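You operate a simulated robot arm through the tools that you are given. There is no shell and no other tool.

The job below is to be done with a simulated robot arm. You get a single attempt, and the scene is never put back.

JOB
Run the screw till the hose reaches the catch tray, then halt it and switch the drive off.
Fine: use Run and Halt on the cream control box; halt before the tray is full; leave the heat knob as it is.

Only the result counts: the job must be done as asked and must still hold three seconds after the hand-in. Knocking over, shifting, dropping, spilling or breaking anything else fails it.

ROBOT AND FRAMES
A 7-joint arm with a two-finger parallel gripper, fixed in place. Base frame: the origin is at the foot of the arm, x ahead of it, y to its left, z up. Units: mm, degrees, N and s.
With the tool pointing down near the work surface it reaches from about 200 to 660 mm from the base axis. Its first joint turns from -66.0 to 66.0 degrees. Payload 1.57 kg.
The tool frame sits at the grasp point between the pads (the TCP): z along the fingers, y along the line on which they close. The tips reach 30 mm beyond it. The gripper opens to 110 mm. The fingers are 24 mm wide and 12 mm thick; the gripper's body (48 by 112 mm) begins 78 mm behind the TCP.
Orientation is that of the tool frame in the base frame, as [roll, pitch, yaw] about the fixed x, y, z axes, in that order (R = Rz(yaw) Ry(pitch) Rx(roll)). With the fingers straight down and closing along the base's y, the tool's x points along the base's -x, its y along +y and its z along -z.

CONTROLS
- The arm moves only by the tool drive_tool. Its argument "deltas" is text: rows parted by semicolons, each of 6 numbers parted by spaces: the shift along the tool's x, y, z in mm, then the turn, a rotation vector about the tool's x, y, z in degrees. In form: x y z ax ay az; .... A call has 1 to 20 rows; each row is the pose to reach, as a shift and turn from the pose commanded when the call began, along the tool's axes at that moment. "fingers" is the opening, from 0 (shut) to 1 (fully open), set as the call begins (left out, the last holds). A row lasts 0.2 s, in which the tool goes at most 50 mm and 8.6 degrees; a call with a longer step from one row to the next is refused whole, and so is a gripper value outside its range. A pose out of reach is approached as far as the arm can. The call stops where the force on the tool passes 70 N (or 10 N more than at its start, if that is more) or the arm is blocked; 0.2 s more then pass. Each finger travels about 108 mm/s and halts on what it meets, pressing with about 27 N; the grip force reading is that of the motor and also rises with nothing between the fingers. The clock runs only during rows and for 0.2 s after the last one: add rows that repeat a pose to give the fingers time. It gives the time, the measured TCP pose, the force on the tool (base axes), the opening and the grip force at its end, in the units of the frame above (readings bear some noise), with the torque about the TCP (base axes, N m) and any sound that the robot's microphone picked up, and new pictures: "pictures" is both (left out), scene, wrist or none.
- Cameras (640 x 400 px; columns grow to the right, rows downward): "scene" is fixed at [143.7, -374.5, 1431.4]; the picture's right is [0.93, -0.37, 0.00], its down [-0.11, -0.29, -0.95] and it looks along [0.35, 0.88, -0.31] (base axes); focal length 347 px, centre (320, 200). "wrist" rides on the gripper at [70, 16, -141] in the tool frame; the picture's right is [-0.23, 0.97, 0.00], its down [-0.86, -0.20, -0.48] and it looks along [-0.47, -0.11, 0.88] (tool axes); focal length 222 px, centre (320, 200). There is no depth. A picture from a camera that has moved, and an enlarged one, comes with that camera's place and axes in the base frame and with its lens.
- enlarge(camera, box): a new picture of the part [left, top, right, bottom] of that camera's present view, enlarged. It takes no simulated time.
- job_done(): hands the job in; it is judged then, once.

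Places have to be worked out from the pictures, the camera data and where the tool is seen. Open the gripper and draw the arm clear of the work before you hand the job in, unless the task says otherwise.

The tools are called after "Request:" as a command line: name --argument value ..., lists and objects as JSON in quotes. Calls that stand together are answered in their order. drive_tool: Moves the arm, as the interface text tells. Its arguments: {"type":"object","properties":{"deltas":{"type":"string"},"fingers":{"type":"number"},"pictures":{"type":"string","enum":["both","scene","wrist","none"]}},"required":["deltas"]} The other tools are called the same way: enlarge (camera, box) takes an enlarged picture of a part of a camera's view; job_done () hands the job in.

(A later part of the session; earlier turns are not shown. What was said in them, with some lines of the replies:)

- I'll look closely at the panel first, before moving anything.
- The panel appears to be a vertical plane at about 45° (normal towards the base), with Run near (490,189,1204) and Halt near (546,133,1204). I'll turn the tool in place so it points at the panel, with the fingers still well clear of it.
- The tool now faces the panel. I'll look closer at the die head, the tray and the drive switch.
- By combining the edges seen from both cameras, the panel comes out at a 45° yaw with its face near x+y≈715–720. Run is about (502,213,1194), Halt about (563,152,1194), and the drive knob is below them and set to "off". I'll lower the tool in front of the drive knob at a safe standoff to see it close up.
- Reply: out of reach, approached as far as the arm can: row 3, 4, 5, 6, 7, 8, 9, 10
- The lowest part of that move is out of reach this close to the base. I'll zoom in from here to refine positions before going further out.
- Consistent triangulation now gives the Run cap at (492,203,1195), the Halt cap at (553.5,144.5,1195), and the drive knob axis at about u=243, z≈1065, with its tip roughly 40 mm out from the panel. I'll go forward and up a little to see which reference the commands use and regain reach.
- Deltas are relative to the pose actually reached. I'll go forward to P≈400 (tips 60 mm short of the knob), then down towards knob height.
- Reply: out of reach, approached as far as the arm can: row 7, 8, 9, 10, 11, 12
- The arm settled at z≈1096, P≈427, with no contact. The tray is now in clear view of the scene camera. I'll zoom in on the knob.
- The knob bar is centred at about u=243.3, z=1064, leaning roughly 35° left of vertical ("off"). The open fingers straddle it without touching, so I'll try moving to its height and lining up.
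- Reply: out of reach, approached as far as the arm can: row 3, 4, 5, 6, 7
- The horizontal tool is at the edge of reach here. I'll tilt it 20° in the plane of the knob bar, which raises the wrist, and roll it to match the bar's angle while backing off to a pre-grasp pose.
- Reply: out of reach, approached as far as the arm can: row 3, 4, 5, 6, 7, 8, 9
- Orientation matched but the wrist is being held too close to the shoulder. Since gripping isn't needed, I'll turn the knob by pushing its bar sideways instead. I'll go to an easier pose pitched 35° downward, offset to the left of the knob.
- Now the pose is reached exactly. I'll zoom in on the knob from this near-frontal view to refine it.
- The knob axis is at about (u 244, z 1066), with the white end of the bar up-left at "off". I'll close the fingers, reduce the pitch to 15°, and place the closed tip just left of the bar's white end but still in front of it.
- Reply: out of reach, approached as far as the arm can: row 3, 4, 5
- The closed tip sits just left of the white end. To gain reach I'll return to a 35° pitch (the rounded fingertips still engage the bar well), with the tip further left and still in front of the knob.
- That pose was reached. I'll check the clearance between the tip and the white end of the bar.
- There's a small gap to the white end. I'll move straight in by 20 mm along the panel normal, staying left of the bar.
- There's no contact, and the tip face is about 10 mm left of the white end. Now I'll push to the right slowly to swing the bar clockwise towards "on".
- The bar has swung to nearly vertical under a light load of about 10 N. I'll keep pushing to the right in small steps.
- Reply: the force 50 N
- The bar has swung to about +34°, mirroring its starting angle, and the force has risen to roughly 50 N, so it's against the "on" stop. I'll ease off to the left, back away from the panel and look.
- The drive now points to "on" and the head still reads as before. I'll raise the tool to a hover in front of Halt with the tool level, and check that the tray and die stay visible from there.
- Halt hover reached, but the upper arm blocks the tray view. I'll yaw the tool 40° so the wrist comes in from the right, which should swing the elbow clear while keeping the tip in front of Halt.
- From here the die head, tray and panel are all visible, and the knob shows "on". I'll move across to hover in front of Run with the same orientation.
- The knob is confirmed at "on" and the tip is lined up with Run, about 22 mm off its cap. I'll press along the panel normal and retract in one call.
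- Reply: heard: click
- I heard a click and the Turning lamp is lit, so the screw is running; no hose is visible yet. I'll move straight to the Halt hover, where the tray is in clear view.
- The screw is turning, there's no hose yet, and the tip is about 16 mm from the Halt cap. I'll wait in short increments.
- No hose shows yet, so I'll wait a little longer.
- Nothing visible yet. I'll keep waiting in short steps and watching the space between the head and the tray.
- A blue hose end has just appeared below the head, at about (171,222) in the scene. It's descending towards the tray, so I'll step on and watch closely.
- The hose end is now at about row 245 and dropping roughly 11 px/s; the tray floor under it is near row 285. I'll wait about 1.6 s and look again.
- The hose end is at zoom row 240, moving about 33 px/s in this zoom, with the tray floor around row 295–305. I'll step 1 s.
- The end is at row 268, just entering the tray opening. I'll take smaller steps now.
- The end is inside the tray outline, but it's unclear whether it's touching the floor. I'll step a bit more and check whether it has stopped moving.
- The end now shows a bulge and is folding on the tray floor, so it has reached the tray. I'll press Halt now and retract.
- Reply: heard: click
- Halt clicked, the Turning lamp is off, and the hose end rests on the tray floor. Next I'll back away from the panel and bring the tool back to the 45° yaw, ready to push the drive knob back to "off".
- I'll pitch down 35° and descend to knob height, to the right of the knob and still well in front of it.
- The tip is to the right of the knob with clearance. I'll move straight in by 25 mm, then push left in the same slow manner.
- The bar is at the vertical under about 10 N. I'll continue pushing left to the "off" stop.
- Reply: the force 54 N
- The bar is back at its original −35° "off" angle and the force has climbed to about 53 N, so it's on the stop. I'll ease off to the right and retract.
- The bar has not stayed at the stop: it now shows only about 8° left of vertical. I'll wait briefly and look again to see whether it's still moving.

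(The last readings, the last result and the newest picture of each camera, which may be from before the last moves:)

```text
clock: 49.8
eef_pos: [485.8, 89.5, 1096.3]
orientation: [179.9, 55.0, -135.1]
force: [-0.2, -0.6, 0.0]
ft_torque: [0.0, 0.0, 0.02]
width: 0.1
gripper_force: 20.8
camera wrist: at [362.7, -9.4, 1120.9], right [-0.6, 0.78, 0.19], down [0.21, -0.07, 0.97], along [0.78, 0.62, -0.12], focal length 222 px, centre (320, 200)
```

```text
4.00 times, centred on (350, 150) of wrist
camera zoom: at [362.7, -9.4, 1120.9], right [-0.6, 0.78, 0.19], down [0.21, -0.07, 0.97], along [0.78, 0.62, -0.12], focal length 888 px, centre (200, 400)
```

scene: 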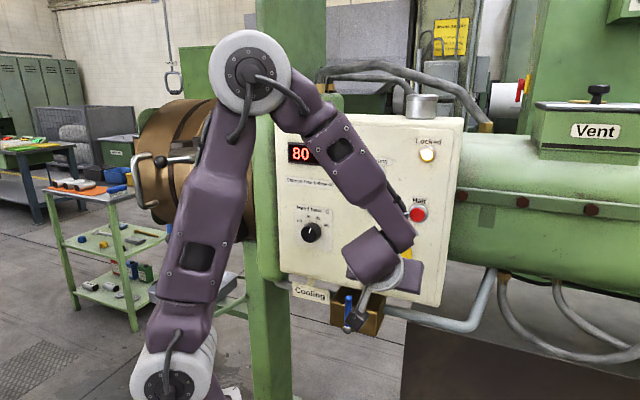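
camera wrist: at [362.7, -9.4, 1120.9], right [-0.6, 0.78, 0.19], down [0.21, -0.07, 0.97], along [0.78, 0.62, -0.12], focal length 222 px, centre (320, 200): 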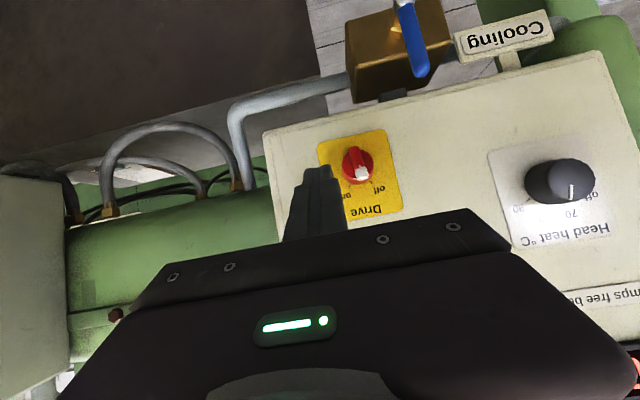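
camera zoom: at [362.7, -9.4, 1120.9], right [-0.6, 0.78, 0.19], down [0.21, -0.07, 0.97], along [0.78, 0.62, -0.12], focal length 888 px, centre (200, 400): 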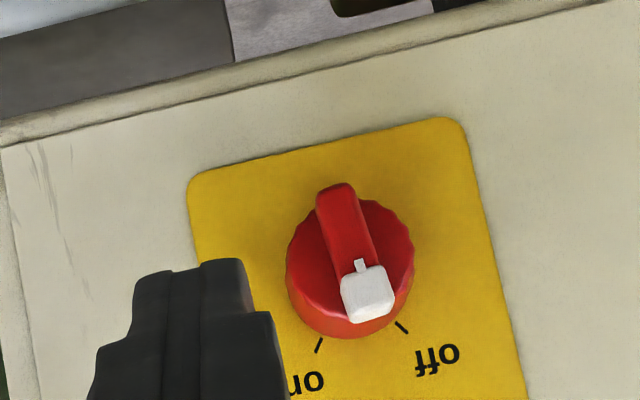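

The knob is static just left of vertical: the tip likely dragged the disc back when it slid away. I'll push again slightly shallower, then release by pulling straight out along the knob axis instead of sliding sideways.

Request:
drive_tool --deltas "-7 0 10 0 0 0; -14 0 20 0 0 0; -21.8 0 31.1 0 0 0; -21.8 6 31.1 0 0 0; -21.8 12 31.1 0 0 0; -21.8 17 31.1 0 0 0; -21.8 20 31.1 0 0 0; -21.8 22 31.1 0 0 0; -21.8 24 31.1 0 0 0; -21.8 26 31.1 0 0 0; -21.8 27.5 31.1 0 0 0; -21.8 27.5 31.1 0 0 0" --pictures "wrist"

Request:
enlarge --camera "wrist" --box '[270, 110, 398, 190]'

```text
clock: 52.4
eef_pos: [493.6, 132.1, 1097.8]
orientation: [-179.7, 55.1, -135.2]
force: [21.5, -21.8, 29.1]
ft_torque: [-0.02, -0.71, -0.57]
width: 0.0
gripper_force: 21.6
camera wrist: at [370.8, 35.3, 1121.5], right [-0.59, 0.78, 0.18], down [0.21, -0.07, 0.98], along [0.78, 0.62, -0.12], focal length 222 px, centre (320, 200)
```

wrist: 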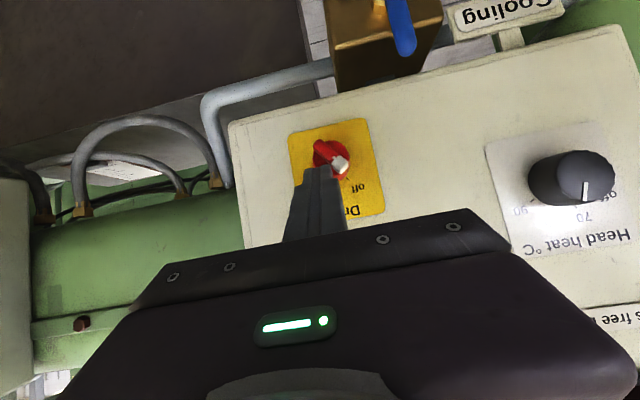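

```text
5.00 times, centred on (334, 150) of wrist
camera zoom: at [370.8, 35.3, 1121.5], right [-0.59, 0.78, 0.18], down [0.21, -0.07, 0.98], along [0.78, 0.62, -0.12], focal length 1111 px, centre (250, 450)
```

zoom: 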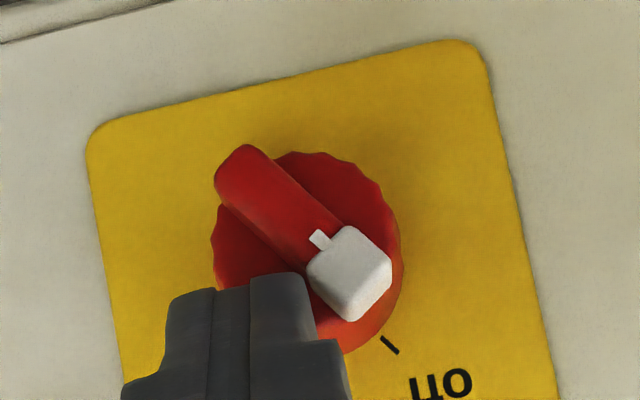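

It's at the stop again, with a side force of about 30 N. I'll ease off 3 mm perpendicular to the bar face, then pull straight out along the normal.

Request:
drive_tool --deltas "-0.7 -1.2 -0.5 0 0 0; -1.5 -2.4 -1 0 0 0; 2 -2.6 -6 0 0 0; 7.5 -3 -14 0 0 0; 14 -3 -23 0 0 0; 21 -3 -33 0 0 0; 21 -3 -33 0 0 0" --pictures "wrist"

Request:
enlarge --camera "wrist" --box '[260, 100, 420, 200]'

```text
clock: 54.0
eef_pos: [464.2, 104.4, 1097.3]
orientation: [179.9, 54.9, -135.1]
force: [0.7, -1.4, -0.2]
ft_torque: [0.0, 0.01, 0.0]
width: 0.3
gripper_force: 21.2
camera wrist: at [342.5, 7.4, 1121.7], right [-0.6, 0.78, 0.19], down [0.21, -0.07, 0.97], along [0.77, 0.62, -0.12], focal length 222 px, centre (320, 200)
```

wrist: 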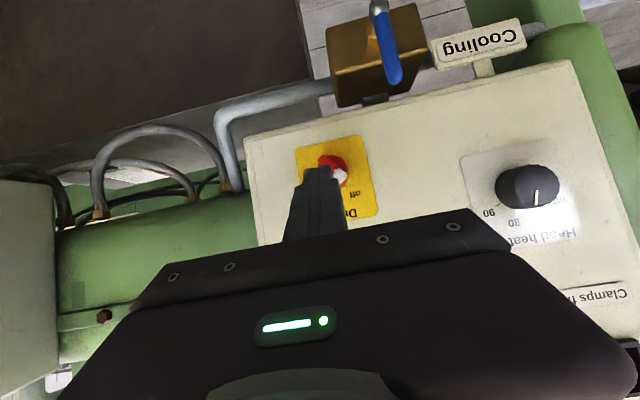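

```text
4.00 times, centred on (340, 150) of wrist
camera zoom: at [342.5, 7.4, 1121.7], right [-0.6, 0.78, 0.19], down [0.21, -0.07, 0.97], along [0.77, 0.62, -0.12], focal length 888 px, centre (240, 400)
```

zoom: 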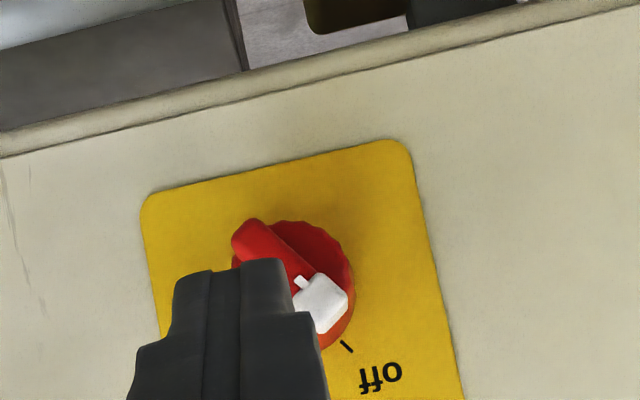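

The bar now stays at the "off" angle and the tip is clear. I'll lift away from the panel and then check everything.

Request:
drive_tool --deltas "-15 0 -25 0 0 0; -38 0 -45 0 0 0; -65 0 -65 0 0 0; -92 0 -85 0 0 0; -115 0 -105 0 0 0; -140 10 -125 0 0 0; -140 20 -140 0 0 0; -140 20 -140 0 0 0" --pictures "both"

Request:
enlarge --camera "scene" --box '[270, 180, 470, 320]'

Request:
enlarge --camera "scene" --box '[130, 180, 250, 320]'

```text
clock: 55.8
eef_pos: [428.2, 94.4, 1293.3]
orientation: [179.9, 55.0, -135.1]
force: [0.1, -0.4, 0.7]
ft_torque: [0.02, -0.02, 0.0]
width: 0.1
gripper_force: 21.3
camera wrist: at [304.5, -3.5, 1318.0], right [-0.6, 0.78, 0.19], down [0.21, -0.07, 0.97], along [0.77, 0.62, -0.12], focal length 222 px, centre (320, 200)
```

scene: 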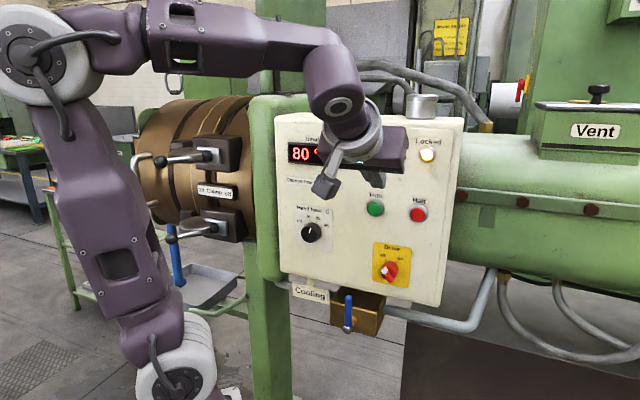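
wrist: 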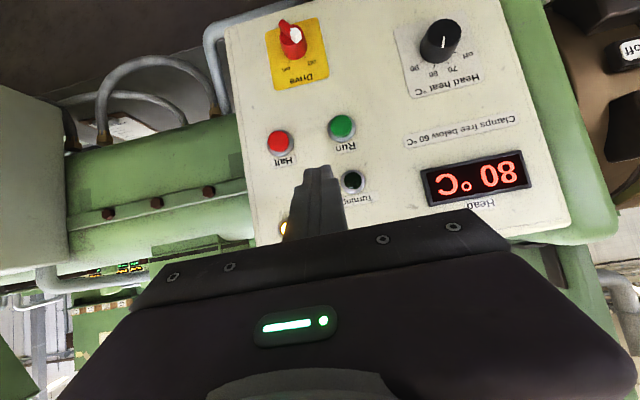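

```text
2.86 times, centred on (370, 250) of scene
camera zoom: at [143.7, -374.5, 1431.4], right [0.93, -0.37, 0.0], down [-0.11, -0.29, -0.95], along [0.35, 0.88, -0.31], focal length 992 px, centre (177, 57)
```

zoom: 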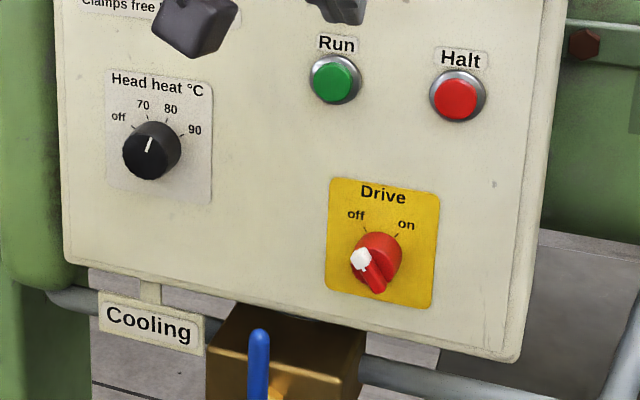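

```text
2.86 times, centred on (190, 250) of scene
camera zoom: at [143.7, -374.5, 1431.4], right [0.93, -0.37, 0.0], down [-0.11, -0.29, -0.95], along [0.35, 0.88, -0.31], focal length 992 px, centre (691, 57)
```

zoom: 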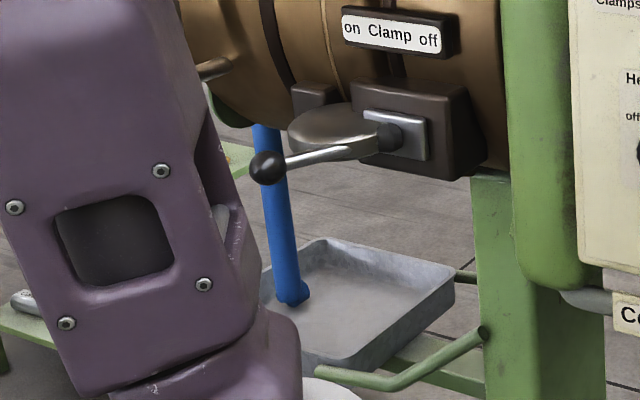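

The drive knob matches its original "off" picture exactly, the heat knob is unchanged, the Turning lamp is dark, and the hose end rests in the tray. I'll back off further and open the gripper.

Request:
drive_tool --deltas "-8 0 -15 0 0 0; -16 0 -30 0 0 0; -24 0 -45 0 0 0; -32 0 -59 0 0 0; -32 0 -59 0 0 0; -32 0 -59 0 0 0; -32 0 -59 0 0 0" --fingers 1 --pictures "both"

Request:
enlarge --camera "scene" --box '[270, 120, 470, 320]'

Request:
enlarge --camera "scene" --box '[130, 180, 250, 320]'

```text
clock: 57.4
eef_pos: [406.9, 72.3, 1351.6]
orientation: [179.9, 55.0, -135.2]
force: [-0.1, 0.6, -0.9]
ft_torque: [-0.03, 0.01, -0.01]
width: 110.0
gripper_force: 0.0
camera wrist: at [283.1, -24.5, 1376.0], right [-0.6, 0.78, 0.19], down [0.21, -0.07, 0.97], along [0.77, 0.62, -0.12], focal length 222 px, centre (320, 200)
```

scene: 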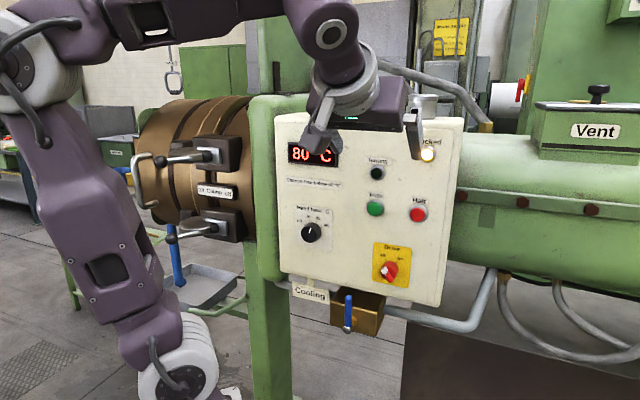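
wrist: 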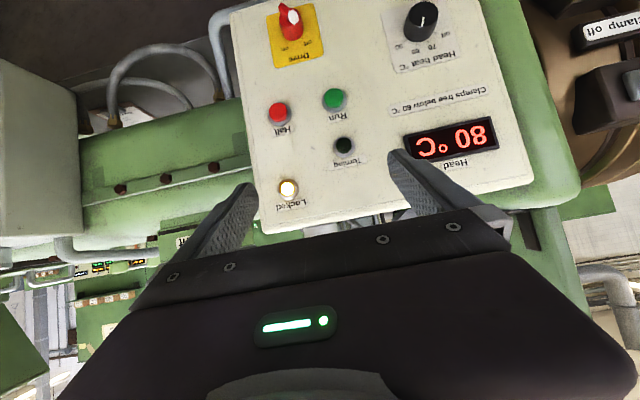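

```text
2.00 times, centred on (370, 220) of scene
camera zoom: at [143.7, -374.5, 1431.4], right [0.93, -0.37, 0.0], down [-0.11, -0.29, -0.95], along [0.35, 0.88, -0.31], focal length 694 px, centre (220, 160)
```

zoom: 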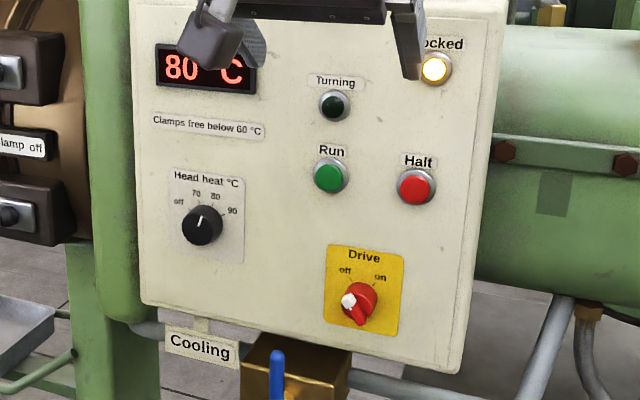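

```text
2.86 times, centred on (190, 250) of scene
camera zoom: at [143.7, -374.5, 1431.4], right [0.93, -0.37, 0.0], down [-0.11, -0.29, -0.95], along [0.35, 0.88, -0.31], focal length 992 px, centre (691, 57)
```

zoom: 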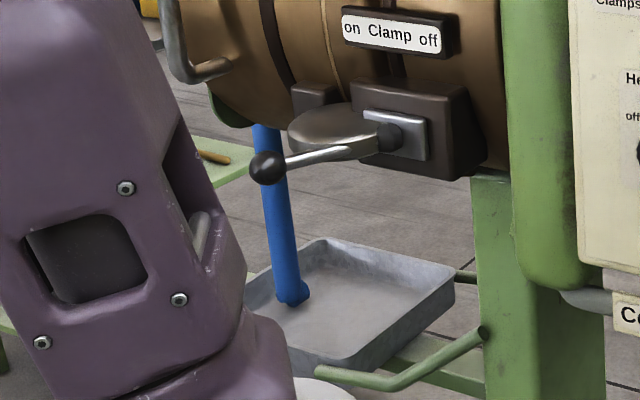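

The drive is off, the screw is stopped with the Turning lamp dark, the hose rests in a nearly empty tray, and the heat knob is untouched. The gripper is open and clear of the panel, so I'm handing the job in.

Request:
job_done

```text
The job is handed in.
```

The job is handed in. The screw ran until the hose reached the catch tray, then I halted it and switched the drive off.

- **Run and halt:** I turned the drive knob to "on" and pressed Run. About 11 s later the hose end touched the tray floor and I pressed Halt. The Turning lamp is dark and the tray is nearly empty.
- **Drive:** The knob is back at "off". On the first try it slipped back towards the middle as I pulled away. I pushed it again and backed straight out, and it stayed at "off" in the later pictures.
- **Everything else:** I didn't touch the heat knob, and it looks unchanged. Nothing else on the panel or around the tray was moved that I could see. The gripper is open and the arm is clear of the panel.
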